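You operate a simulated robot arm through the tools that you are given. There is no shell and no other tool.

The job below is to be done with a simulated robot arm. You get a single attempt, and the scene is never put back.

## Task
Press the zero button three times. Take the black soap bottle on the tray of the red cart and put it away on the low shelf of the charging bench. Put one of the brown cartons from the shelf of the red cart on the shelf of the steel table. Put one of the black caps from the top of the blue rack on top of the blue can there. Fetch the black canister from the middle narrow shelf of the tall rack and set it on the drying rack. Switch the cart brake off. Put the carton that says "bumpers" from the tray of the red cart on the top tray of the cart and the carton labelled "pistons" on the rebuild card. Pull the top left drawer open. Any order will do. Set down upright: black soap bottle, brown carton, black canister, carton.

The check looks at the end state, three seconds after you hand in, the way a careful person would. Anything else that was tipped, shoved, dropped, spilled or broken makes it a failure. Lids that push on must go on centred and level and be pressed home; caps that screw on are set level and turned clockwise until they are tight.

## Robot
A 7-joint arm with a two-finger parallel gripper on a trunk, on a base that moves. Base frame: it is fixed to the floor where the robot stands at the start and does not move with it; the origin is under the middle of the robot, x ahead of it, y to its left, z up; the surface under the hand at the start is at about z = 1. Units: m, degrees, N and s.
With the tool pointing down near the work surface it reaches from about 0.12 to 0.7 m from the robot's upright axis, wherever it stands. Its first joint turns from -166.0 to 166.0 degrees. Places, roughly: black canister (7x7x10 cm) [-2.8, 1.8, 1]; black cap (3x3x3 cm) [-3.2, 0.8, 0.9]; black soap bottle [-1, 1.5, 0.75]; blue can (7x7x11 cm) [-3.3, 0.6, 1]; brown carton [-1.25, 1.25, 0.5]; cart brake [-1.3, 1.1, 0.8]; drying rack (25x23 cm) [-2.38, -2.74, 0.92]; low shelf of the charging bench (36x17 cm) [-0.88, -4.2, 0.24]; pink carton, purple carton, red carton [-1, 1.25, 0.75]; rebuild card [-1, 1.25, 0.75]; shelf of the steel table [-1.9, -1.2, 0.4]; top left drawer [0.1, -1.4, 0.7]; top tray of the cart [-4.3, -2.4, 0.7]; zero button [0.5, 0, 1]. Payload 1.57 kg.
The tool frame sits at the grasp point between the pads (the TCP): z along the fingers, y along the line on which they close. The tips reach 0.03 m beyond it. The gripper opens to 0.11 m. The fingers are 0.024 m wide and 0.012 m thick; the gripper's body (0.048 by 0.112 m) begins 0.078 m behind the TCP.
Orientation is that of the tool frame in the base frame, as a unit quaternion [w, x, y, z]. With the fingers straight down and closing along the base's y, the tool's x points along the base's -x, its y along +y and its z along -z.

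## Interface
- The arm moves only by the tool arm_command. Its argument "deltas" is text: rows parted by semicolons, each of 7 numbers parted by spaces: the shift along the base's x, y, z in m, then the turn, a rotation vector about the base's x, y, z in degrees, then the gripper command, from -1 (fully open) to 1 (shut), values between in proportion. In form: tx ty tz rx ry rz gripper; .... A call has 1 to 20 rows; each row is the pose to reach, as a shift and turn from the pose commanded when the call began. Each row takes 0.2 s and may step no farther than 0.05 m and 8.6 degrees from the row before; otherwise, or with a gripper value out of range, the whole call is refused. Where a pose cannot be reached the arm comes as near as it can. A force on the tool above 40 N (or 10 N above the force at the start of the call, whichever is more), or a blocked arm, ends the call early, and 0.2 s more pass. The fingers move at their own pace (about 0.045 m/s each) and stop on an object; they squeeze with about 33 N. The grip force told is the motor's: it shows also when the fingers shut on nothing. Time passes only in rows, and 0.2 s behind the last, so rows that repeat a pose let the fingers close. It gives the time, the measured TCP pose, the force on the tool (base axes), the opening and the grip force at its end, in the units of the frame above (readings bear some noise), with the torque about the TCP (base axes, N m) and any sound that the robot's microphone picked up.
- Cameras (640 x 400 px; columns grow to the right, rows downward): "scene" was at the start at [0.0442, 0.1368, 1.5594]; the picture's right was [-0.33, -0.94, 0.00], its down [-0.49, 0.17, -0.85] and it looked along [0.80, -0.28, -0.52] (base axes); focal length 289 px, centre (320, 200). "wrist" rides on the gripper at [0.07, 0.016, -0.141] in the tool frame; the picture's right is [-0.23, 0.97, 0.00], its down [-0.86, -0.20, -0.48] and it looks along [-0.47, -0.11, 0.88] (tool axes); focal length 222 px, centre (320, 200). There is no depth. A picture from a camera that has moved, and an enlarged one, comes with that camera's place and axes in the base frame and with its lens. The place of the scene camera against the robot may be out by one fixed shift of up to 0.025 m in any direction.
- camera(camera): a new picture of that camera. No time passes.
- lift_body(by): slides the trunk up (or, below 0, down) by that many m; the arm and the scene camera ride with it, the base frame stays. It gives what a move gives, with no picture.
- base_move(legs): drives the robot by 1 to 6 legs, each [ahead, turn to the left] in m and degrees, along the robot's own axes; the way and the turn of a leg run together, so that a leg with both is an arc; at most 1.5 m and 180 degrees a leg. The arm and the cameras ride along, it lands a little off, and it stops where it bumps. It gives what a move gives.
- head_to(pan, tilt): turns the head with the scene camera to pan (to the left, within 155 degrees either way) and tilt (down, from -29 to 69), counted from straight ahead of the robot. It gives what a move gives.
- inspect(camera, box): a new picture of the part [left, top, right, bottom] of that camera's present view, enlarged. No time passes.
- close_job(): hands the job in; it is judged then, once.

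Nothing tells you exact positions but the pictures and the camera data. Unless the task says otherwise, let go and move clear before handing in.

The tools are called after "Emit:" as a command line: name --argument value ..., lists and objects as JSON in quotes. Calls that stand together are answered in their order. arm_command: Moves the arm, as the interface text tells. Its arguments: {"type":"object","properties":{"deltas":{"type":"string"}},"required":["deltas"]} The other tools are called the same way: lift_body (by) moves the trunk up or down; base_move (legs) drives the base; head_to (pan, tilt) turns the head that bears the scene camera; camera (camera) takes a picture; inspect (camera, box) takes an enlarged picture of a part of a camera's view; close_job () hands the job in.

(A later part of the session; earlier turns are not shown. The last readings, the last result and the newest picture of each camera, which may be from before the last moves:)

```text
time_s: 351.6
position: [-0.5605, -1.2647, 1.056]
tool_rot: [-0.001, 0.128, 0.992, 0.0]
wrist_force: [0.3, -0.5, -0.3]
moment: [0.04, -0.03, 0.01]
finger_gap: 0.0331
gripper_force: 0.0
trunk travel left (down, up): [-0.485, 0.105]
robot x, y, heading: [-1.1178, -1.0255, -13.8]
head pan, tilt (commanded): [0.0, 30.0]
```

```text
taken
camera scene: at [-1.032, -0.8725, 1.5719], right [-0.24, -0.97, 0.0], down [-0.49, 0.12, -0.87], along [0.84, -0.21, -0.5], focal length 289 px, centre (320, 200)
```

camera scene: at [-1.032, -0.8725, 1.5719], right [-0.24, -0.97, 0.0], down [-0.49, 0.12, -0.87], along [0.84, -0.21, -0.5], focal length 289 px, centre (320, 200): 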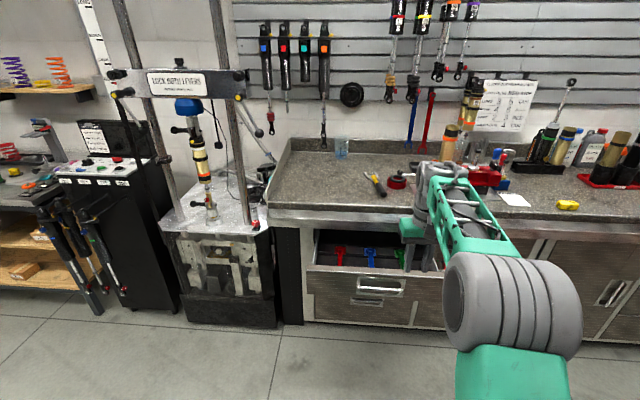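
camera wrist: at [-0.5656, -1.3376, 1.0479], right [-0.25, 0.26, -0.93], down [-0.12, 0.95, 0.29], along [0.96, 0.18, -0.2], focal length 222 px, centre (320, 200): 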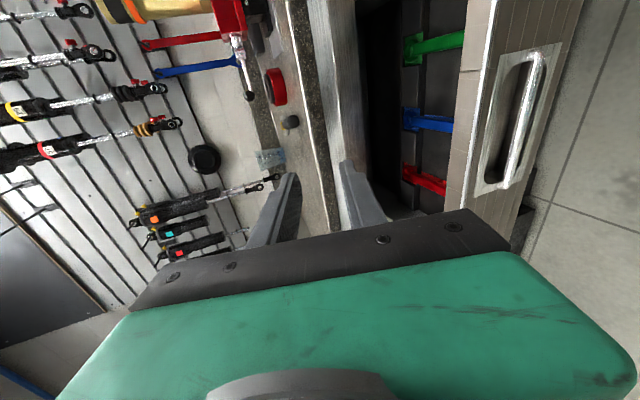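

The hand points straight down again. I drive along the aisle and around to the red cart's left end for the pink "bumpers" carton.

Emit:
base_move --legs '[[0, 85.8], [1.2, 0], [0, 74.6], [0.7, 0], [0, -74.6]]'

Emit:
head_to --pan 0 --tilt 40

Emit:
camera --camera "scene"

Emit:
camera --camera "wrist"

```text
time_s: 371.3
position: [-1.0585, 1.0269, 1.0546]
tool_rot: [0.0, -0.569, 0.822, 0.0]
wrist_force: [-0.2, -0.5, 0.9]
moment: [-0.02, 0.0, -0.02]
finger_gap: 0.0332
gripper_force: 0.1
trunk travel left (down, up): [-0.485, 0.105]
robot x, y, heading: [-1.3531, 0.4952, 70.1]
head pan, tilt (commanded): [0.0, 30.0]
```

```text
time_s: 372.0
position: [-1.0604, 1.0279, 1.0565]
tool_rot: [0.0, -0.57, 0.822, 0.0]
wrist_force: [0.2, -0.7, -0.2]
moment: [0.0, 0.02, -0.02]
finger_gap: 0.0331
gripper_force: 0.1
trunk travel left (down, up): [-0.485, 0.105]
robot x, y, heading: [-1.3516, 0.4942, 70.3]
head pan, tilt (commanded): [0.0, 40.0]
```

```text
taken
camera scene: at [-1.4702, 0.5842, 1.5566], right [0.94, -0.34, 0.0], down [-0.22, -0.6, -0.77], along [0.26, 0.72, -0.64], focal length 289 px, centre (320, 200)
```

scene: 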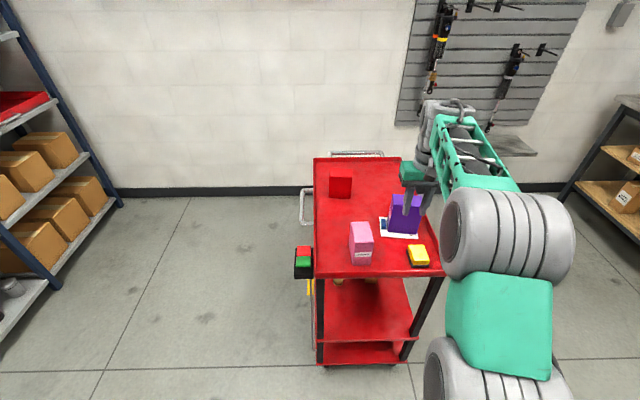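

```text
taken
camera wrist: at [-1.1008, 0.9673, 1.196], right [-0.83, 0.56, 0.0], down [0.49, 0.73, 0.48], along [0.27, 0.4, -0.88], focal length 222 px, centre (320, 200)
```

wrist: 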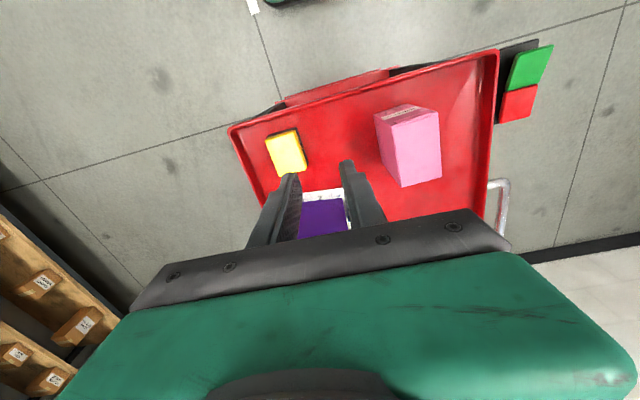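

I'm at the left end; pink carton and the green/red brake paddles are both visible. I zoom in on both.

Emit:
inspect --camera "scene" --box '[280, 200, 400, 300]'

Emit:
inspect --camera "scene" --box '[280, 235, 330, 290]'

Emit:
inspect --camera "wrist" --box '[350, 30, 570, 210]'

```text
4.00 times, centred on (340, 250) of scene
camera zoom: at [-1.4702, 0.5842, 1.5566], right [0.94, -0.34, 0.0], down [-0.22, -0.6, -0.77], along [0.26, 0.72, -0.64], focal length 1156 px, centre (240, 0)
```

zoom: 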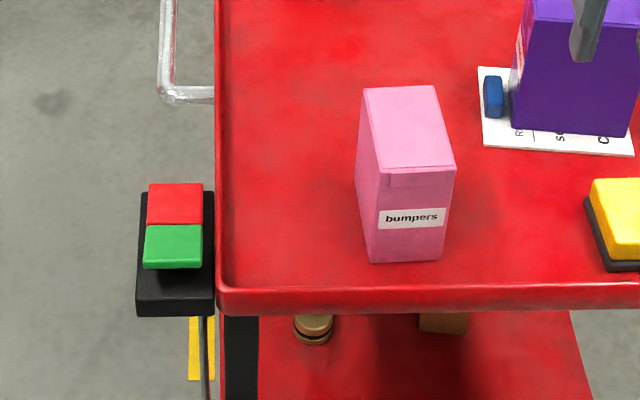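

```text
7.27 times, centred on (305, 262) of scene
camera zoom: at [-1.4702, 0.5842, 1.5566], right [0.94, -0.34, 0.0], down [-0.22, -0.6, -0.77], along [0.26, 0.72, -0.64], focal length 2102 px, centre (429, -254)
```

zoom: 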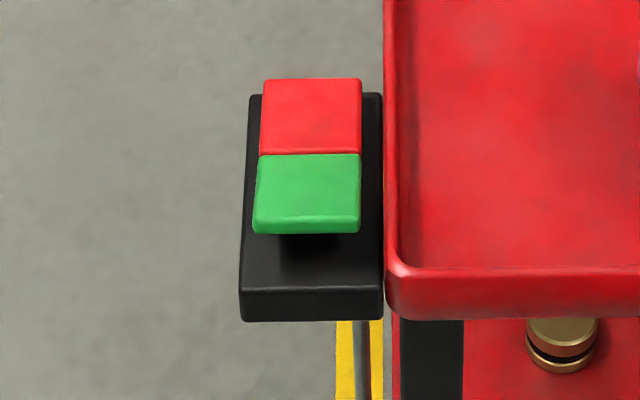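

```text
2.22 times, centred on (460, 120) of wrist
camera zoom: at [-1.1008, 0.9673, 1.196], right [-0.83, 0.56, 0.0], down [0.49, 0.73, 0.48], along [0.27, 0.4, -0.88], focal length 494 px, centre (9, 378)
```

zoom: 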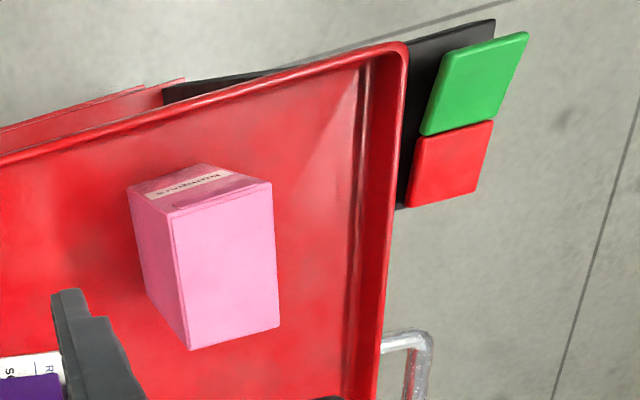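

The pink "bumpers" carton measures about 5.6 x 9 x 11 cm, centred at (-1.159, 1.112), top z ≈ 0.908. The red half of the brake rocker is pressed and the green half stands up. I take the pink carton first.

Emit:
arm_command --deltas "-0.03 0.025 0 0 0 1 -0.3; -0.06 0.05 0 0 0 2 -0.6; -0.09 0.075 0 0 0 3.6 -0.6; -0.099 0.084 -0.02 0 0 3.6 -0.6; -0.099 0.084 -0.06 0 0 3.6 -0.6; -0.099 0.084 -0.06 0 0 3.6 -0.6"

Emit:
camera --camera "wrist"

```text
time_s: 373.4
position: [-1.1598, 1.1109, 0.9945]
tool_rot: [0.0, -0.594, 0.804, 0.0]
wrist_force: [0.0, 0.1, 0.3]
moment: [-0.01, 0.02, 0.01]
finger_gap: 0.088
gripper_force: 0.1
trunk travel left (down, up): [-0.485, 0.105]
robot x, y, heading: [-1.3532, 0.4996, 70.3]
head pan, tilt (commanded): [0.0, 40.0]
```

```text
taken
camera wrist: at [-1.1968, 1.049, 1.1356], right [-0.86, 0.5, 0.0], down [0.44, 0.76, 0.48], along [0.24, 0.41, -0.88], focal length 222 px, centre (320, 200)
```

wrist: 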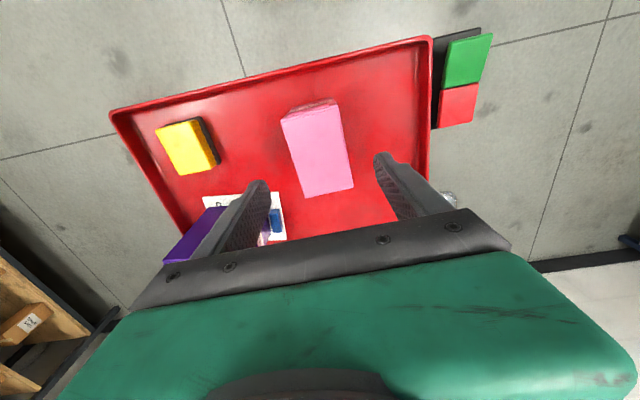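

Aligned within a few millimetres. I descend and grip the pink carton, then lift slowly.

Emit:
arm_command --deltas "-0.002 -0.002 -0.04 0 0 0 -0.6; -0.002 -0.002 -0.08 0 0 0 -0.6; -0.002 -0.002 -0.115 0 0 0 -0.6; -0.002 -0.002 -0.135 0 0 0 -0.6; -0.002 -0.002 -0.143 0 0 0 -0.6; -0.002 -0.002 -0.143 0 0 0 0.3; -0.002 -0.002 -0.143 0 0 0 1; -0.002 -0.002 -0.143 0 0 0 1; -0.002 -0.002 -0.143 0 0 0 1; -0.002 -0.002 -0.143 0 0 0 1; -0.002 -0.002 -0.143 0 0 0 1"

Emit:
arm_command --deltas "0 0 0.004 0 0 0 1; 0 0 0.01 0 0 0 1; 0 0 0.018 0 0 0 1; 0 0 0.028 0 0 0 1; 0 0 0.038 0 0 0 1; 0 0 0.05 0 0 0 1; 0 0 0.062 0 0 0 1; 0 0 0.074 0 0 0 1; 0 0 0.086 0 0 0 1; 0 0 0.098 0 0 0 1; 0 0 0.11 0 0 0 1; 0 0 0.122 0 0 0 1; 0 0 0.134 0 0 0 1; 0 0 0.14 0 0 0 1; 0 0 0.14 0 0 0 1"

Emit:
camera --camera "wrist"

Emit:
camera --camera "scene"

```text
time_s: 375.8
position: [-1.1616, 1.1104, 0.8508]
tool_rot: [0.001, -0.594, 0.804, 0.0]
wrist_force: [0.5, 0.0, 0.6]
moment: [0.11, -0.12, -0.03]
finger_gap: 0.0577
gripper_force: 32.9
trunk travel left (down, up): [-0.485, 0.105]
robot x, y, heading: [-1.3557, 0.498, 70.2]
head pan, tilt (commanded): [0.0, 40.0]
```

```text
time_s: 379.0
position: [-1.1599, 1.1106, 0.9913]
tool_rot: [0.0, -0.594, 0.804, 0.0]
wrist_force: [0.1, 0.3, -2.3]
moment: [-0.04, 0.02, 0.0]
finger_gap: 0.0579
gripper_force: 33.2
trunk travel left (down, up): [-0.485, 0.105]
robot x, y, heading: [-1.3538, 0.4965, 70.4]
head pan, tilt (commanded): [0.0, 40.0]
```

```text
taken
camera wrist: at [-1.1982, 1.0472, 1.1332], right [-0.86, 0.5, 0.0], down [0.44, 0.76, 0.48], along [0.24, 0.41, -0.88], focal length 222 px, centre (320, 200)
```

wrist: 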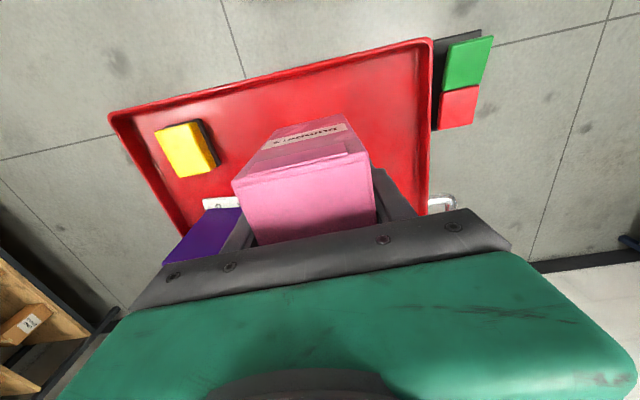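

```text
taken
camera scene: at [-1.4701, 0.5845, 1.5565], right [0.94, -0.34, 0.0], down [-0.22, -0.61, -0.77], along [0.26, 0.72, -0.64], focal length 289 px, centre (320, 200)
```

scene: 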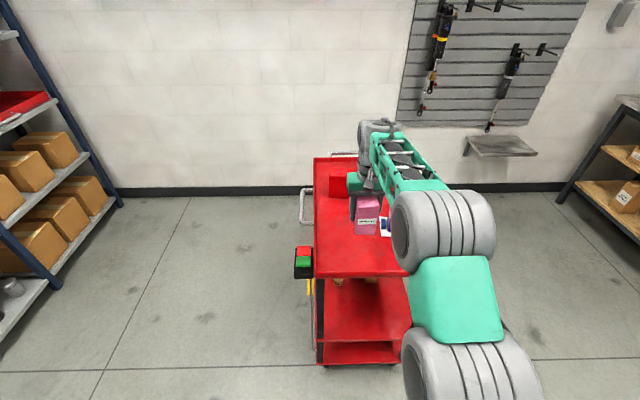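

The pink carton is held firmly and lifted clear. I back off and go toward the passage behind the steel table, then look for the other cart.

Emit:
base_move --legs '[[-0.25, 0], [0, 103], [0.65, 0]]'

Emit:
head_to --pan 70 --tilt 20

Emit:
camera --camera "scene"

Emit:
head_to --pan -15 --tilt 25

Emit:
camera --camera "scene"

Emit:
camera --camera "wrist"

```text
time_s: 388.4
position: [-2.7181, 0.3341, 0.9925]
tool_rot: [0.0, 1.0, -0.016, 0.001]
wrist_force: [0.0, 0.3, -2.0]
moment: [0.01, 0.0, 0.02]
finger_gap: 0.0578
gripper_force: 33.2
trunk travel left (down, up): [-0.485, 0.105]
robot x, y, heading: [-2.0732, 0.3091, 175.5]
head pan, tilt (commanded): [0.0, 40.0]
```

```text
time_s: 389.9
position: [-2.7171, 0.3348, 0.9908]
tool_rot: [0.0, 1.0, -0.015, 0.001]
wrist_force: [-0.5, 1.2, -3.0]
moment: [0.0, -0.01, 0.04]
finger_gap: 0.0576
gripper_force: 33.0
trunk travel left (down, up): [-0.485, 0.105]
robot x, y, heading: [-2.0731, 0.3086, 175.5]
head pan, tilt (commanded): [70.0, 20.0]
```

```text
taken
camera scene: at [-2.0473, 0.0786, 1.5879], right [-0.91, 0.42, 0.0], down [0.14, 0.31, -0.94], along [-0.39, -0.85, -0.34], focal length 289 px, centre (320, 200)
```

scene: 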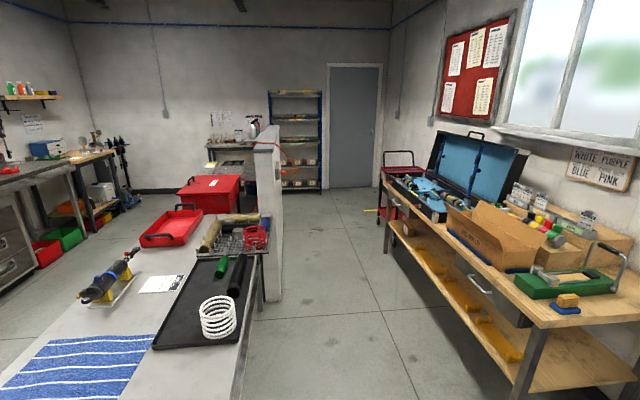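

```text
time_s: 391.4
position: [-2.7174, 0.3345, 0.9921]
tool_rot: [0.0, 1.0, -0.015, 0.001]
wrist_force: [-0.6, 0.8, -2.0]
moment: [0.03, 0.03, 0.02]
finger_gap: 0.0577
gripper_force: 33.1
trunk travel left (down, up): [-0.485, 0.105]
robot x, y, heading: [-2.0779, 0.3099, 175.5]
head pan, tilt (commanded): [-15.0, 25.0]
```

```text
taken
camera scene: at [-2.0955, 0.194, 1.5799], right [0.33, 0.94, 0.0], down [0.4, -0.14, -0.91], along [-0.85, 0.3, -0.42], focal length 289 px, centre (320, 200)
```

scene: 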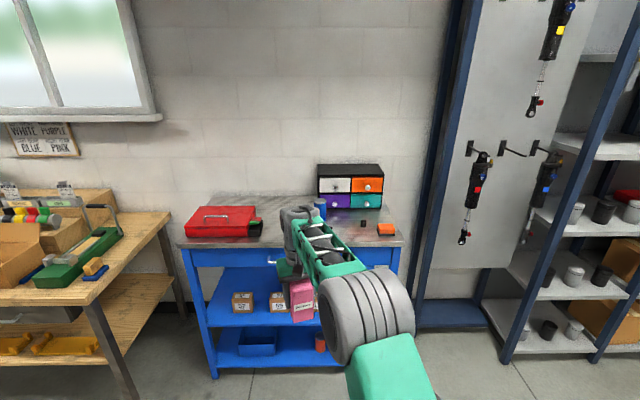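

```text
taken
camera wrist: at [-2.6504, 0.3155, 1.1328], right [-0.26, -0.97, 0.0], down [-0.85, 0.23, 0.48], along [-0.46, 0.12, -0.88], focal length 222 px, centre (320, 200)
```

wrist: 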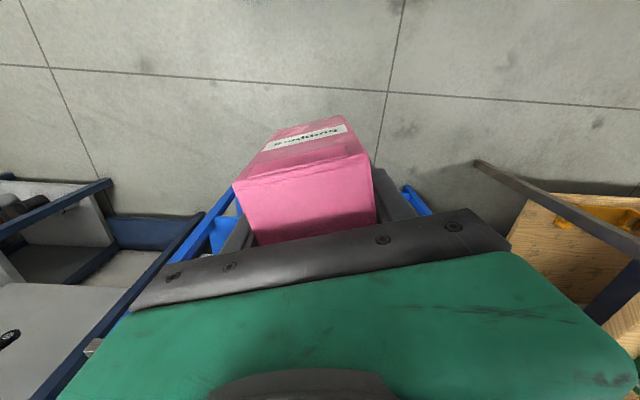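

Behind the steel table there is a passage along a wooden bench; a red-trayed hand cart stands at its far end. I zoom in on it and on the wire rack near the half-wall.

Emit:
head_to --pan 65 --tilt 20

Emit:
inspect --camera "scene" --box '[330, 120, 450, 240]'

Emit:
inspect --camera "scene" --box '[150, 110, 310, 270]'

```text
time_s: 393.0
position: [-2.7168, 0.3337, 0.9916]
tool_rot: [0.0, 1.0, -0.016, 0.0]
wrist_force: [0.6, 0.5, -2.7]
moment: [-0.04, 0.01, 0.03]
finger_gap: 0.0578
gripper_force: 33.1
trunk travel left (down, up): [-0.485, 0.105]
robot x, y, heading: [-2.0775, 0.3125, 175.5]
head pan, tilt (commanded): [65.0, 20.0]
```

```text
3.33 times, centred on (390, 180) of scene
camera zoom: at [-2.0545, 0.0823, 1.5879], right [-0.87, 0.49, 0.0], down [0.17, 0.3, -0.94], along [-0.46, -0.82, -0.34], focal length 964 px, centre (87, 267)
```

zoom: 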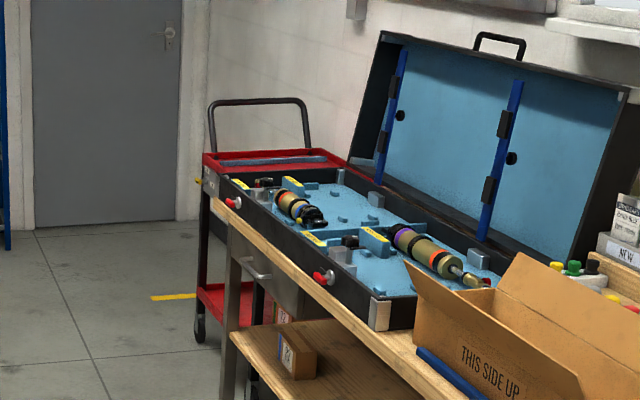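

```text
2.50 times, centred on (230, 190) of scene
camera zoom: at [-2.0545, 0.0823, 1.5879], right [-0.87, 0.49, 0.0], down [0.17, 0.3, -0.94], along [-0.46, -0.82, -0.34], focal length 723 px, centre (545, 225)
```

zoom: 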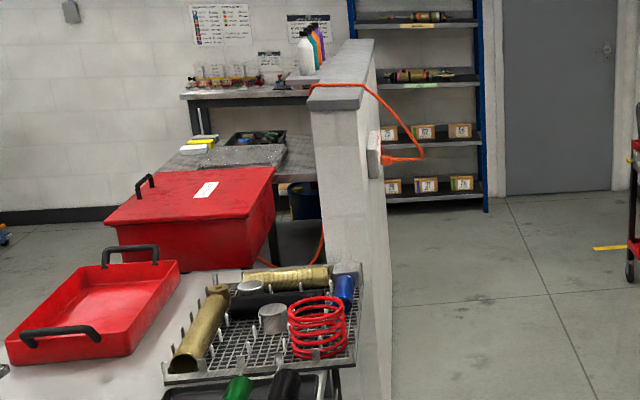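

The cart with red trays stands past the wooden bench; the passage is about 0.95 m wide with its middle at a ≈ -2.33. I drive into it carefully along its centre line.

Emit:
base_move --legs '[[0, 51.5], [0.61, 0], [0, 24.5], [1.2, 0]]'

Emit:
head_to --pan -25 --tilt 25

Emit:
camera --camera "scene"

Emit:
camera --camera "wrist"

```text
time_s: 405.7
position: [-3.0729, -1.8966, 0.9915]
tool_rot: [0.0, 0.799, 0.601, 0.0]
wrist_force: [0.4, 0.6, -3.1]
moment: [0.02, 0.01, 0.02]
finger_gap: 0.0577
gripper_force: 33.2
trunk travel left (down, up): [-0.485, 0.105]
robot x, y, heading: [-2.8933, -1.2808, -108.6]
head pan, tilt (commanded): [65.0, 20.0]
```

```text
time_s: 407.4
position: [-3.0745, -1.8956, 0.9916]
tool_rot: [0.0, 0.8, 0.601, 0.0]
wrist_force: [-0.4, -0.8, -2.8]
moment: [-0.02, 0.02, 0.02]
finger_gap: 0.0578
gripper_force: 33.2
trunk travel left (down, up): [-0.485, 0.105]
robot x, y, heading: [-2.8879, -1.2795, -108.6]
head pan, tilt (commanded): [-25.0, 25.0]
```

```text
taken
camera scene: at [-2.7704, -1.3275, 1.5799], right [-0.72, 0.69, 0.0], down [0.29, 0.31, -0.91], along [-0.63, -0.65, -0.42], focal length 289 px, centre (320, 200)
```

scene: 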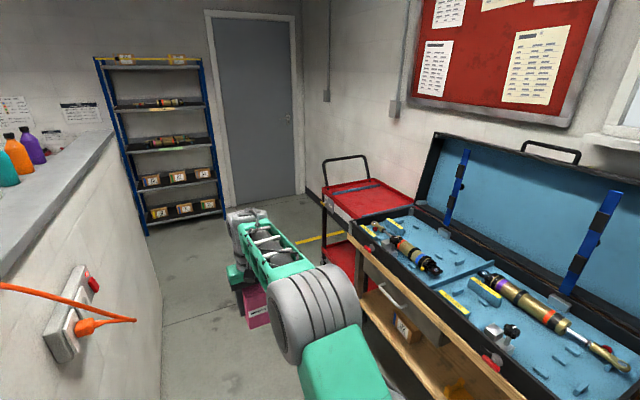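

```text
taken
camera wrist: at [-3.0414, -1.8336, 1.1328], right [0.87, -0.49, 0.0], down [-0.43, -0.77, 0.48], along [-0.23, -0.42, -0.88], focal length 222 px, centre (320, 200)
```

wrist: 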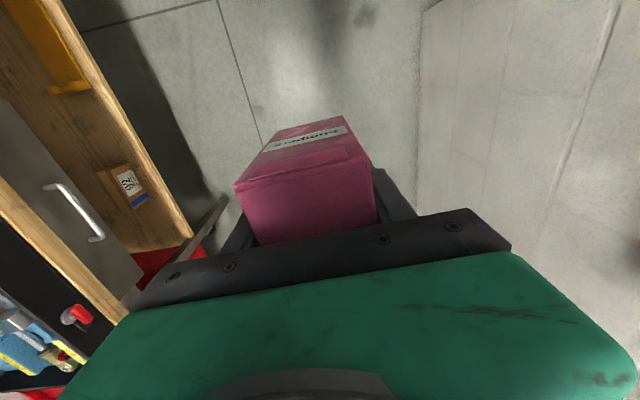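

The cart's red top tray is ahead to the right, mostly empty. I zoom in on it.

Emit:
inspect --camera "scene" --box '[300, 140, 430, 240]'

```text
4.00 times, centred on (365, 190) of scene
camera zoom: at [-2.7704, -1.3275, 1.5799], right [-0.72, 0.69, 0.0], down [0.29, 0.31, -0.91], along [-0.63, -0.65, -0.42], focal length 1156 px, centre (140, 240)
```

zoom: 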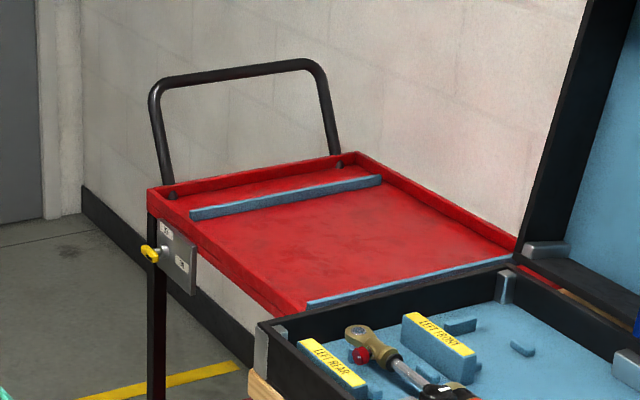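

The top tray spans a from -3.58 to -3.10 and b from -3.91 to -3.41 with two foam strips near its ends. I drive past the bench, turn to face the tray, and approach.

Emit:
base_move --legs '[[1.5, 0.5], [0.05, 0], [0, -90]]'

Emit:
head_to --pan 0 --tilt 35

Emit:
camera --camera "scene"

Emit:
camera --camera "wrist"

```text
time_s: 419.2
position: [-4.0042, -2.6051, 0.9924]
tool_rot: [-0.001, 0.992, -0.124, -0.001]
wrist_force: [-0.1, 1.0, -2.4]
moment: [-0.04, -0.03, 0.03]
finger_gap: 0.0577
gripper_force: 33.2
trunk travel left (down, up): [-0.485, 0.105]
robot x, y, heading: [-3.3807, -2.7678, 162.9]
head pan, tilt (commanded): [-25.0, 25.0]
```

```text
time_s: 420.1
position: [-4.0035, -2.6054, 0.991]
tool_rot: [-0.001, 0.992, -0.124, 0.001]
wrist_force: [0.0, 0.6, -2.6]
moment: [0.02, -0.04, -0.02]
finger_gap: 0.0579
gripper_force: 33.0
trunk travel left (down, up): [-0.485, 0.105]
robot x, y, heading: [-3.379, -2.7697, 163.1]
head pan, tilt (commanded): [0.0, 35.0]
```

```text
taken
camera scene: at [-3.4352, -2.895, 1.5641], right [0.29, 0.96, 0.0], down [0.55, -0.17, -0.82], along [-0.78, 0.24, -0.57], focal length 289 px, centre (320, 200)
```

scene: 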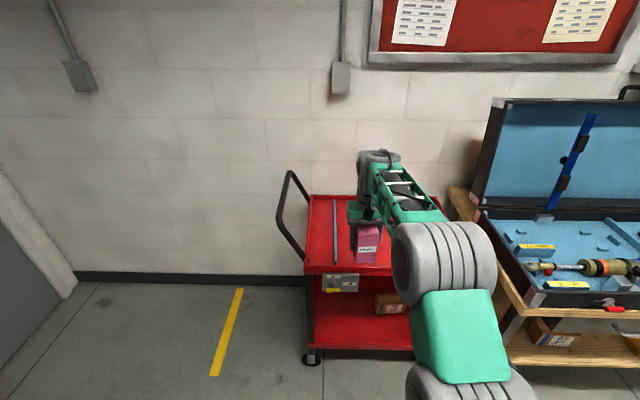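

```text
taken
camera wrist: at [-3.9428, -2.6389, 1.1328], right [-0.46, -0.89, 0.0], down [-0.78, 0.4, 0.48], along [-0.42, 0.22, -0.88], focal length 222 px, centre (320, 200)
```

wrist: 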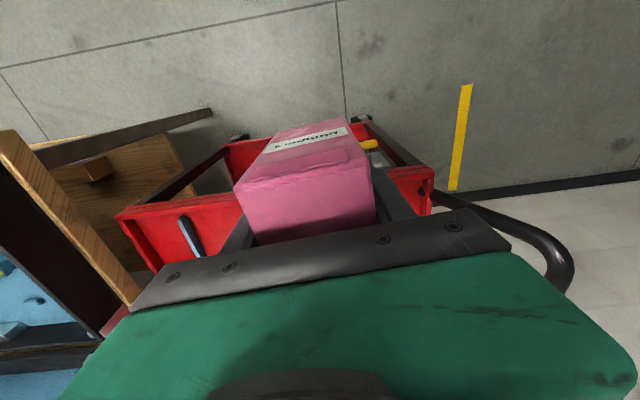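

I drive 0.29 m forward so that the carton is over the middle of the tray.

Emit:
base_move --legs '[[0.29, 0]]'

Emit:
camera --camera "scene"

Emit:
camera --camera "wrist"

```text
time_s: 422.1
position: [-4.2836, -2.5191, 0.992]
tool_rot: [0.0, 0.992, -0.124, 0.0]
wrist_force: [-1.3, -0.4, -2.4]
moment: [0.02, 0.0, -0.01]
finger_gap: 0.0578
gripper_force: 33.5
trunk travel left (down, up): [-0.485, 0.105]
robot x, y, heading: [-3.6598, -2.6807, 162.9]
head pan, tilt (commanded): [0.0, 35.0]
```

```text
taken
camera scene: at [-3.7145, -2.8099, 1.5641], right [0.29, 0.96, 0.0], down [0.55, -0.17, -0.82], along [-0.78, 0.24, -0.57], focal length 289 px, centre (320, 200)
```

scene: 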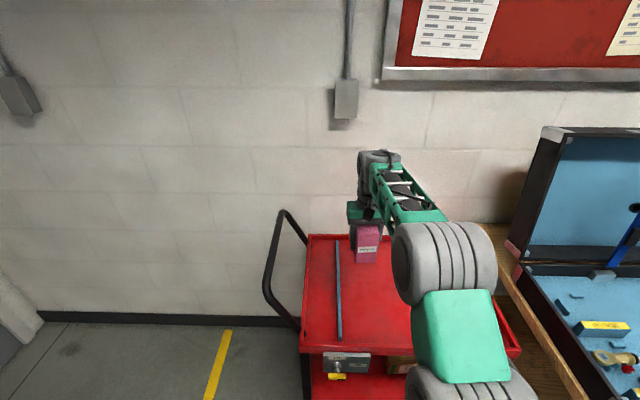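

```text
taken
camera wrist: at [-4.2215, -2.5529, 1.1325], right [-0.46, -0.89, 0.0], down [-0.78, 0.4, 0.48], along [-0.42, 0.22, -0.88], focal length 222 px, centre (320, 200)
```

wrist: 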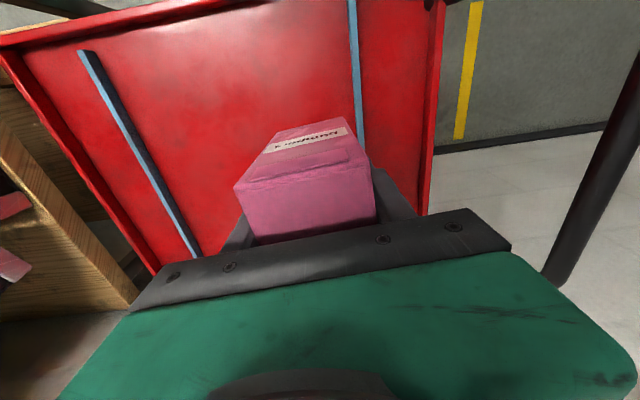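

The carton is over the red tray. I shift it 6 cm away from the foam strip and lower it slowly.

Emit:
arm_command --deltas "0.002 0.007 0 0 0 0 1; 0.006 0.018 -0.004 0 0 0 1; 0.010 0.031 -0.014 0 0 0 1; 0.014 0.044 -0.026 0 0 0 1; 0.0186 0.057 -0.038 0 0 0 1; 0.0186 0.057 -0.05 0 0 0 1; 0.0186 0.057 -0.062 0 0 0 1; 0.0186 0.057 -0.074 0 0 0 1; 0.0186 0.057 -0.086 0 0 0 1; 0.0186 0.057 -0.098 0 0 0 1; 0.0186 0.057 -0.11 0 0 0 1; 0.0186 0.057 -0.122 0 0 0 1; 0.0186 0.057 -0.134 0 0 0 1; 0.0186 0.057 -0.146 0 0 0 1; 0.0186 0.057 -0.155 0 0 0 1; 0.0186 0.057 -0.16 0 0 0 1"

Emit:
camera --camera "wrist"

Emit:
inspect --camera "scene" --box '[280, 180, 480, 360]'

```text
time_s: 425.5
position: [-4.2643, -2.4633, 0.8313]
tool_rot: [0.0, 0.992, -0.124, 0.0]
wrist_force: [0.5, 0.4, -3.3]
moment: [-0.03, -0.02, -0.03]
finger_gap: 0.0573
gripper_force: 33.1
trunk travel left (down, up): [-0.485, 0.105]
robot x, y, heading: [-3.6611, -2.6829, 163.0]
head pan, tilt (commanded): [0.0, 35.0]
```

```text
taken
camera wrist: at [-4.2027, -2.4955, 0.9724], right [-0.46, -0.89, 0.0], down [-0.78, 0.4, 0.48], along [-0.42, 0.22, -0.88], focal length 222 px, centre (320, 200)
```

wrist: 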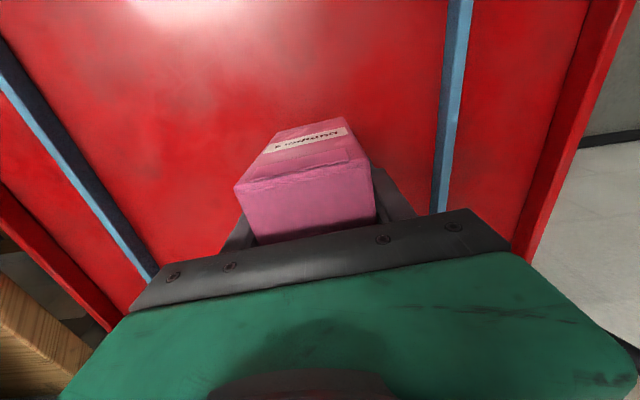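

```text
2.22 times, centred on (380, 270) of scene
camera zoom: at [-3.7142, -2.8099, 1.5641], right [0.29, 0.96, 0.0], down [0.55, -0.17, -0.82], along [-0.78, 0.24, -0.57], focal length 642 px, centre (187, 44)
```

zoom: 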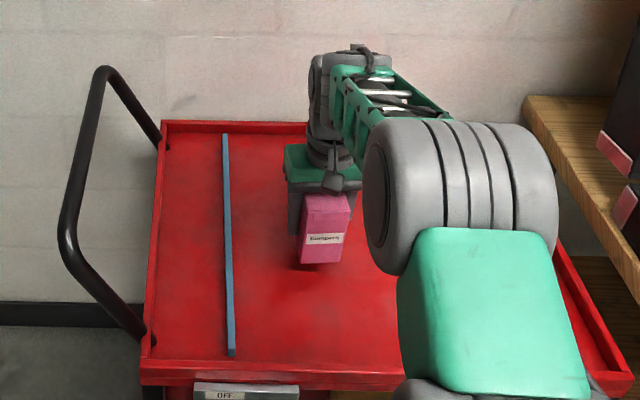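

Still a few centimetres above the tray. I continue down in small steps.

Emit:
arm_command --deltas "0 0 -0.006 0 0 0 1; 0 0 -0.012 0 0 0 1; 0 0 -0.018 0 0 0 1; 0 0 -0.024 0 0 0 1; 0 0 -0.03 0 0 0 1; 0 0 -0.034 0 0 0 1"

Emit:
inspect --camera "scene" --box '[340, 230, 420, 310]'

```text
time_s: 426.9
position: [-4.265, -2.4617, 0.7972]
tool_rot: [0.0, 0.992, -0.124, 0.001]
wrist_force: [0.7, -0.7, -2.8]
moment: [0.01, 0.01, 0.0]
finger_gap: 0.0577
gripper_force: 33.0
trunk travel left (down, up): [-0.485, 0.105]
robot x, y, heading: [-3.6641, -2.682, 162.9]
head pan, tilt (commanded): [0.0, 35.0]
```

```text
5.00 times, centred on (380, 270) of scene
camera zoom: at [-3.7142, -2.8099, 1.5641], right [0.29, 0.96, 0.0], down [0.55, -0.17, -0.82], along [-0.78, 0.24, -0.57], focal length 1445 px, centre (20, -150)
```

zoom: 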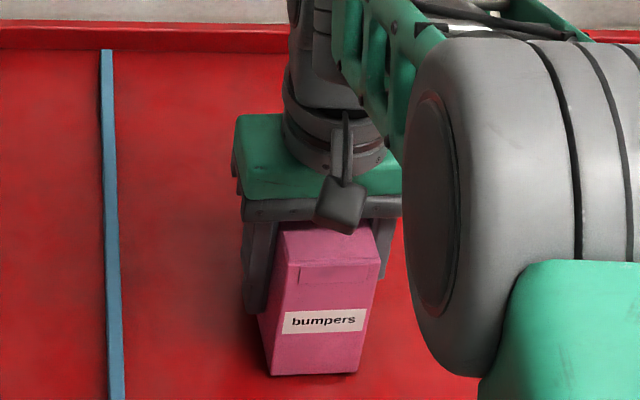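

Emit:
arm_command --deltas "0 0 -0.004 0 0 0 1; 0 0 -0.008 0 0 0 1; 0 0 -0.012 0 0 0 1; 0 0 -0.015 0 0 0 1; 0 0 -0.018 0 0 0 1"

```text
time_s: 428.1
position: [-4.2646, -2.462, 0.7821]
tool_rot: [-0.001, 0.992, -0.124, -0.004]
wrist_force: [-3.3, 1.2, 31.6]
moment: [-0.08, 0.04, -0.02]
finger_gap: 0.0578
gripper_force: 32.6
trunk travel left (down, up): [-0.485, 0.105]
robot x, y, heading: [-3.6607, -2.6805, 163.1]
head pan, tilt (commanded): [0.0, 35.0]
```

The carton rests on the tray. I ease up, open the fingers, and rise.

Emit:
arm_command --deltas "0 0 0.004 0 0 0 1; 0 0 0.0045 0 0 0 1; 0 0 0.0045 0 0 0 0.5; 0 0 0.0045 0 0 0 0; 0 0 0.0045 0 0 0 -0.3; 0 0 0.0045 0 0 0 -0.5; 0 0 0.0045 0 0 0 -0.5; 0 0 0.03 0 0 0 -0.5; 0 0 0.07 0 0 0 -0.5; 0 0 0.11 0 0 0 -0.5; 0 0 0.15 0 0 0 -0.5; 0 0 0.2 0 0 0 -0.5"

Emit:
camera --camera "wrist"

Emit:
inspect --camera "scene" --box '[280, 180, 480, 360]'

```text
time_s: 430.7
position: [-4.2644, -2.4652, 0.9796]
tool_rot: [0.0, 0.992, -0.124, 0.001]
wrist_force: [-0.7, -0.2, -0.6]
moment: [0.0, 0.0, 0.0]
finger_gap: 0.0828
gripper_force: 0.0
trunk travel left (down, up): [-0.485, 0.105]
robot x, y, heading: [-3.6627, -2.6828, 163.0]
head pan, tilt (commanded): [0.0, 35.0]
```

```text
taken
camera wrist: at [-4.2029, -2.4986, 1.1205], right [-0.46, -0.89, 0.0], down [-0.78, 0.4, 0.48], along [-0.42, 0.22, -0.88], focal length 222 px, centre (320, 200)
```

wrist: 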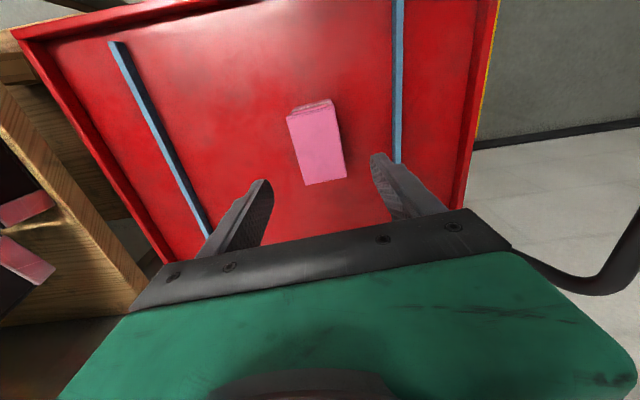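

```text
2.22 times, centred on (380, 270) of scene
camera zoom: at [-3.7138, -2.8101, 1.564], right [0.29, 0.96, 0.0], down [0.55, -0.17, -0.82], along [-0.78, 0.24, -0.57], focal length 642 px, centre (187, 44)
```

zoom: 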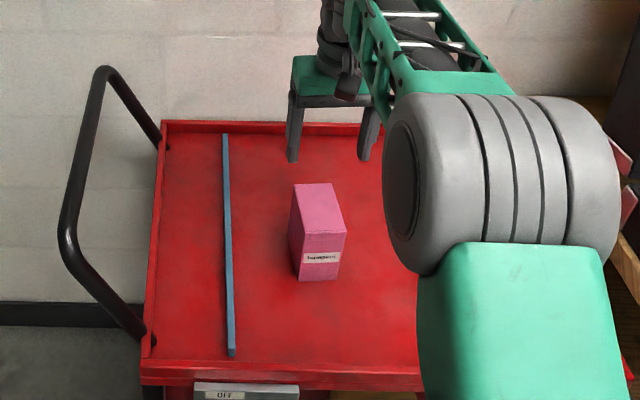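

The bumpers carton stands upright on the cart's top tray. Now back through the passage to the red cart to switch its brake.

Emit:
base_move --legs '[[-0.29, 0], [0, -91], [1.5, 0], [1.5, 0], [0.3, 0]]'

Emit:
camera --camera "scene"

```text
time_s: 452.4
position: [-1.9068, 0.8887, 0.9798]
tool_rot: [-0.001, -0.589, 0.808, 0.0]
wrist_force: [0.1, -0.2, -0.4]
moment: [-0.03, 0.03, 0.01]
finger_gap: 0.0824
gripper_force: 0.0
trunk travel left (down, up): [-0.485, 0.105]
robot x, y, heading: [-2.1617, 0.2991, 69.4]
head pan, tilt (commanded): [0.0, 35.0]
```

```text
taken
camera scene: at [-2.2765, 0.3931, 1.5641], right [0.94, -0.35, 0.0], down [-0.2, -0.54, -0.82], along [0.29, 0.77, -0.57], focal length 289 px, centre (320, 200)
```

scene: 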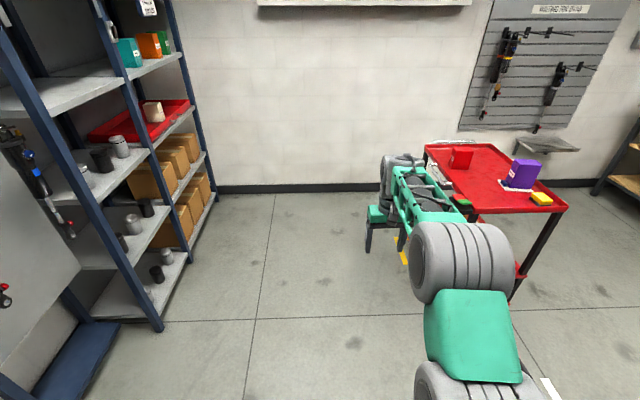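

I move to the brake's corner of the red cart and face it.

Emit:
base_move --legs '[[0, -48.7], [0.7, 0], [0, 54]]'

Emit:
head_to --pan 0 --tilt 45

Emit:
camera --camera "scene"

Emit:
camera --camera "wrist"

```text
time_s: 460.9
position: [-1.329, 1.1809, 0.9801]
tool_rot: [0.0, -0.639, 0.769, 0.0]
wrist_force: [0.3, 0.4, -0.5]
moment: [0.03, 0.02, 0.0]
finger_gap: 0.0824
gripper_force: 0.2
trunk travel left (down, up): [-0.485, 0.105]
robot x, y, heading: [-1.5053, 0.5661, 76.7]
head pan, tilt (commanded): [0.0, 35.0]
```

```text
time_s: 461.6
position: [-1.3278, 1.1812, 0.979]
tool_rot: [0.0, -0.64, 0.769, 0.001]
wrist_force: [0.2, -0.6, 0.4]
moment: [0.01, 0.01, 0.0]
finger_gap: 0.0825
gripper_force: 0.0
trunk travel left (down, up): [-0.485, 0.105]
robot x, y, heading: [-1.5069, 0.5664, 76.6]
head pan, tilt (commanded): [0.0, 45.0]
```

```text
taken
camera scene: at [-1.6327, 0.6328, 1.5493], right [0.97, -0.23, 0.0], down [-0.16, -0.69, -0.71], along [0.16, 0.69, -0.71], focal length 289 px, centre (320, 200)
```

scene: 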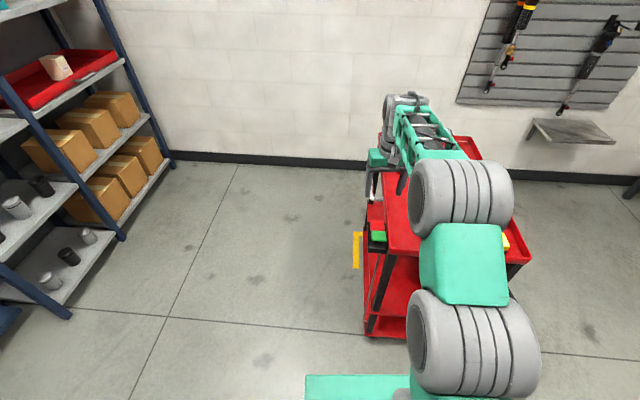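

```text
taken
camera wrist: at [-1.3597, 1.1147, 1.1202], right [-0.92, 0.4, 0.0], down [0.35, 0.8, 0.48], along [0.19, 0.44, -0.88], focal length 222 px, centre (320, 200)
```

wrist: 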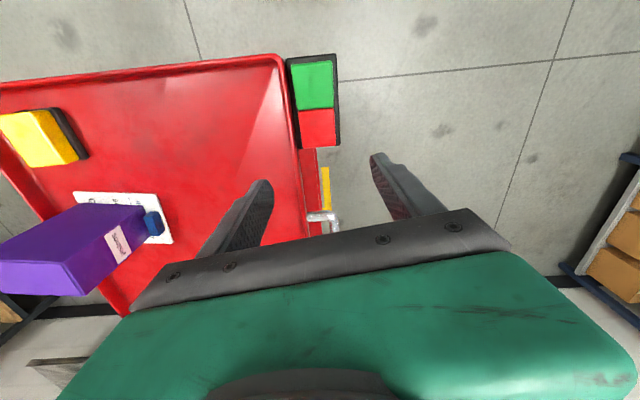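

The green paddle is at (-1.349, 1.1175), the red one (pressed side) at (-1.335, 1.166). I close the fingers and go above the green half's outer part.

Emit:
arm_command --deltas "-0.008 -0.025 0 0 0 0 0.3; -0.016 -0.05 0 0 0 0 1; -0.023 -0.071 -0.02 0 0 0 1; -0.023 -0.071 -0.05 0 0 0 1; -0.023 -0.071 -0.05 0 0 0 1; -0.023 -0.071 -0.05 0 0 0 1"

Emit:
camera --camera "wrist"

Emit:
inspect --camera "scene" --box '[340, 160, 460, 280]'

```text
time_s: 463.0
position: [-1.3523, 1.1086, 0.9299]
tool_rot: [-0.001, -0.639, 0.769, -0.001]
wrist_force: [-0.9, 0.0, -0.7]
moment: [-0.01, 0.01, 0.01]
finger_gap: 0.0
gripper_force: 21.3
trunk travel left (down, up): [-0.485, 0.105]
robot x, y, heading: [-1.5056, 0.5679, 76.9]
head pan, tilt (commanded): [0.0, 45.0]
```

```text
taken
camera wrist: at [-1.3826, 1.042, 1.071], right [-0.92, 0.4, 0.0], down [0.35, 0.8, 0.48], along [0.19, 0.44, -0.88], focal length 222 px, centre (320, 200)
```

wrist: 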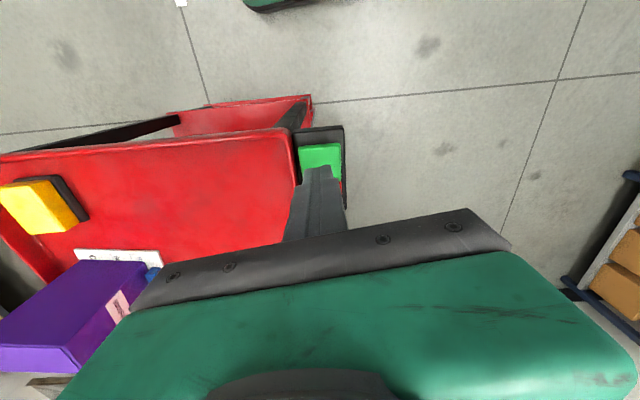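

```text
3.33 times, centred on (400, 220) of scene
camera zoom: at [-1.6328, 0.6326, 1.5493], right [0.97, -0.23, 0.0], down [-0.16, -0.69, -0.71], along [0.16, 0.69, -0.71], focal length 964 px, centre (53, 133)
```

zoom: 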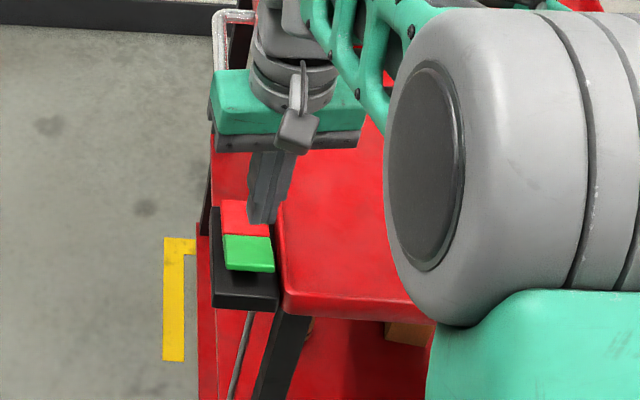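

The closed fingers are above the green paddle. I press down gently in small steps.

Emit:
arm_command --deltas "0 0 -0.015 0 0 0 1; 0 0 -0.03 0 0 0 1; 0 0 -0.04 0 0 0 1; 0 0 -0.046 0 0 0 1; 0 0 -0.05 0 0 0 1"

Emit:
inspect --camera "scene" --box '[340, 160, 460, 280]'

```text
time_s: 464.2
position: [-1.3515, 1.1096, 0.8797]
tool_rot: [-0.001, -0.64, 0.769, 0.0]
wrist_force: [0.2, -0.1, 0.3]
moment: [0.0, 0.01, -0.01]
finger_gap: 0.0
gripper_force: 21.3
trunk travel left (down, up): [-0.485, 0.105]
robot x, y, heading: [-1.5072, 0.5658, 76.6]
head pan, tilt (commanded): [0.0, 45.0]
```

```text
3.33 times, centred on (400, 220) of scene
camera zoom: at [-1.6327, 0.6328, 1.5493], right [0.97, -0.23, 0.0], down [-0.16, -0.69, -0.71], along [0.16, 0.69, -0.71], focal length 964 px, centre (53, 133)
```

zoom: 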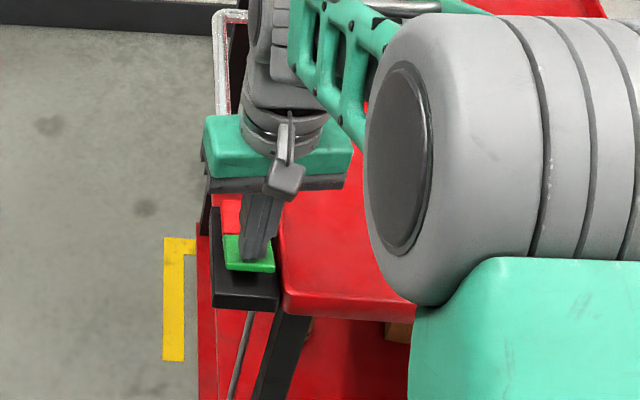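

Emit:
arm_command --deltas "0 0 -0.004 0 0 0 1; 0 0 -0.008 0 0 0 1; 0 0 -0.012 0 0 0 1; 0 0 -0.016 0 0 0 1; 0 0 -0.02 0 0 0 1"

Emit:
inspect --camera "scene" --box '[340, 160, 460, 280]'

```text
time_s: 465.4
position: [-1.352, 1.1102, 0.8605]
tool_rot: [0.001, -0.64, 0.769, 0.001]
wrist_force: [-1.0, -2.2, 5.8]
moment: [-0.03, 0.0, -0.03]
finger_gap: 0.0
gripper_force: 20.9
trunk travel left (down, up): [-0.485, 0.105]
robot x, y, heading: [-1.5021, 0.5676, 76.8]
head pan, tilt (commanded): [0.0, 45.0]
```

```text
3.33 times, centred on (400, 220) of scene
camera zoom: at [-1.6329, 0.6321, 1.5494], right [0.97, -0.23, 0.0], down [-0.16, -0.69, -0.71], along [0.16, 0.69, -0.71], focal length 964 px, centre (53, 133)
```

zoom: 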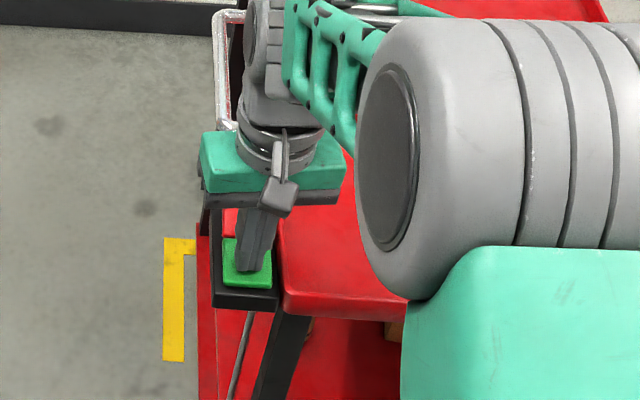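

The paddle is going down (5.8 N). I press a few millimetres further until it settles.

Emit:
arm_command --deltas "0 0 -0.003 0 0 0 1; 0 0 -0.006 0 0 0 1; 0 0 -0.009 0 0 0 1; 0 0 -0.012 0 0 0 1"

Emit:
inspect --camera "scene" --box '[340, 160, 460, 280]'

```text
time_s: 466.1
position: [-1.3524, 1.1111, 0.8613]
tool_rot: [0.004, -0.639, 0.769, 0.003]
wrist_force: [-3.9, -13.7, 22.0]
moment: [-0.18, -0.01, -0.05]
finger_gap: 0.0001
gripper_force: 21.2
trunk travel left (down, up): [-0.485, 0.105]
robot x, y, heading: [-1.5024, 0.567, 76.8]
head pan, tilt (commanded): [0.0, 45.0]
stopped in row 3: the force on the tool passed its limit at 44 N (the readings are from after the stop); the commanded pose is now the measured one
```

```text
3.33 times, centred on (400, 220) of scene
camera zoom: at [-1.6338, 0.6288, 1.5493], right [0.97, -0.23, 0.0], down [-0.16, -0.69, -0.71], along [0.16, 0.69, -0.71], focal length 964 px, centre (53, 133)
```

zoom: 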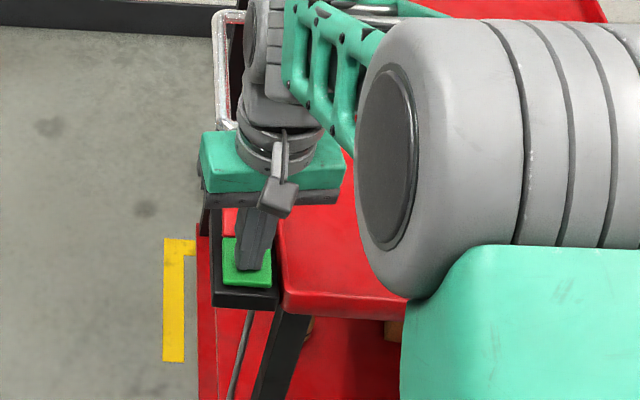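

The paddle reached its end stop. I lift off and look at the rocker's state.

Emit:
arm_command --deltas "0 0 0.01 0 0 0 1; 0 0 0.03 0 0 0 1; 0 0 0.07 0 0 0 1; -0.02 -0.05 0.1 0 0 0 1; -0.03 -0.09 0.12 0 0 0 1; -0.03 -0.09 0.12 0 0 0 1"

Emit:
inspect --camera "scene" --box '[360, 200, 430, 260]'

Emit:
inspect --camera "wrist" --box '[230, 80, 430, 220]'

```text
refused: row 4 steps farther than a row can; nothing moved
```

```text
6.67 times, centred on (395, 230) of scene
camera zoom: at [-1.6338, 0.6288, 1.5493], right [0.97, -0.23, 0.0], down [-0.16, -0.69, -0.71], along [0.16, 0.69, -0.71], focal length 1927 px, centre (-180, 0)
```

zoom: 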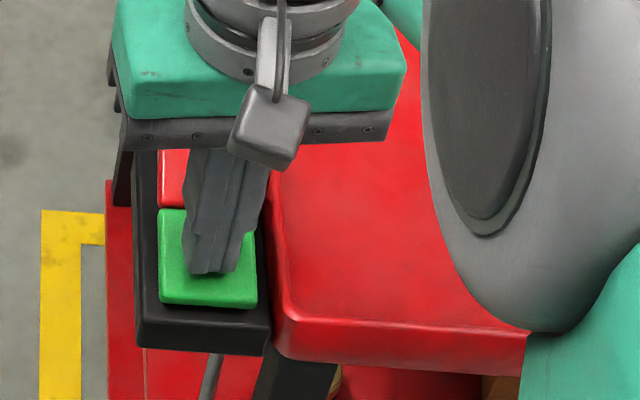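

```text
2.86 times, centred on (330, 150) of wrist
camera zoom: at [-1.383, 1.0434, 1.0006], right [-0.92, 0.4, 0.0], down [0.35, 0.8, 0.49], along [0.19, 0.45, -0.87], focal length 635 px, centre (291, 343)
```

zoom: 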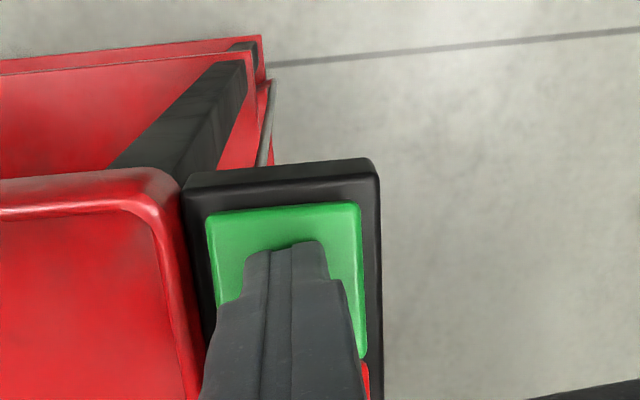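

Emit:
arm_command --deltas "0 0 0.01 0 0 0 1; 0 0 0.03 0 0 0 1; 0 0 0.07 0 0 0 1; -0.01 -0.03 0.1 0 0 0 1; -0.02 -0.06 0.12 0 0 0 1; -0.03 -0.09 0.12 0 0 0 1; -0.03 -0.09 0.12 0 0 0 1"

Emit:
inspect --camera "scene" --box '[360, 200, 430, 260]'

Emit:
camera --camera "wrist"

```text
time_s: 467.7
position: [-1.3824, 1.0224, 0.9789]
tool_rot: [0.004, -0.64, 0.769, 0.003]
wrist_force: [0.3, -0.3, 0.6]
moment: [-0.01, -0.02, 0.0]
finger_gap: 0.0002
gripper_force: 21.3
trunk travel left (down, up): [-0.485, 0.105]
robot x, y, heading: [-1.5059, 0.5652, 76.7]
head pan, tilt (commanded): [0.0, 45.0]
```

```text
6.67 times, centred on (395, 230) of scene
camera zoom: at [-1.6328, 0.6323, 1.5493], right [0.97, -0.23, 0.0], down [-0.16, -0.69, -0.71], along [0.16, 0.69, -0.71], focal length 1927 px, centre (-180, 0)
```

zoom: 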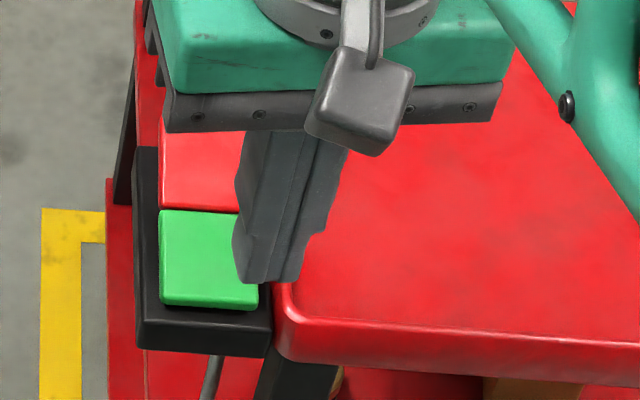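

```text
taken
camera wrist: at [-1.4129, 0.9553, 1.1194], right [-0.92, 0.4, 0.0], down [0.35, 0.8, 0.48], along [0.19, 0.44, -0.87], focal length 222 px, centre (320, 200)
```

wrist: 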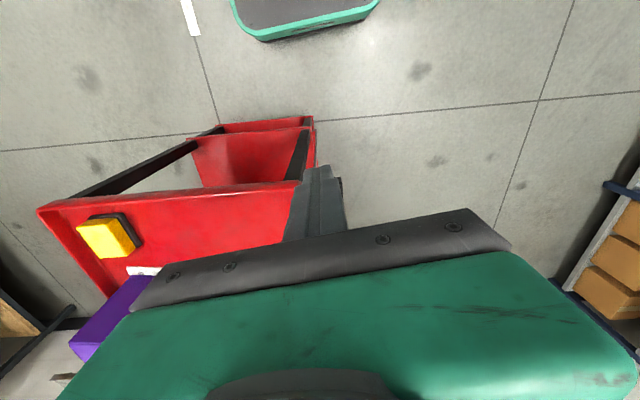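

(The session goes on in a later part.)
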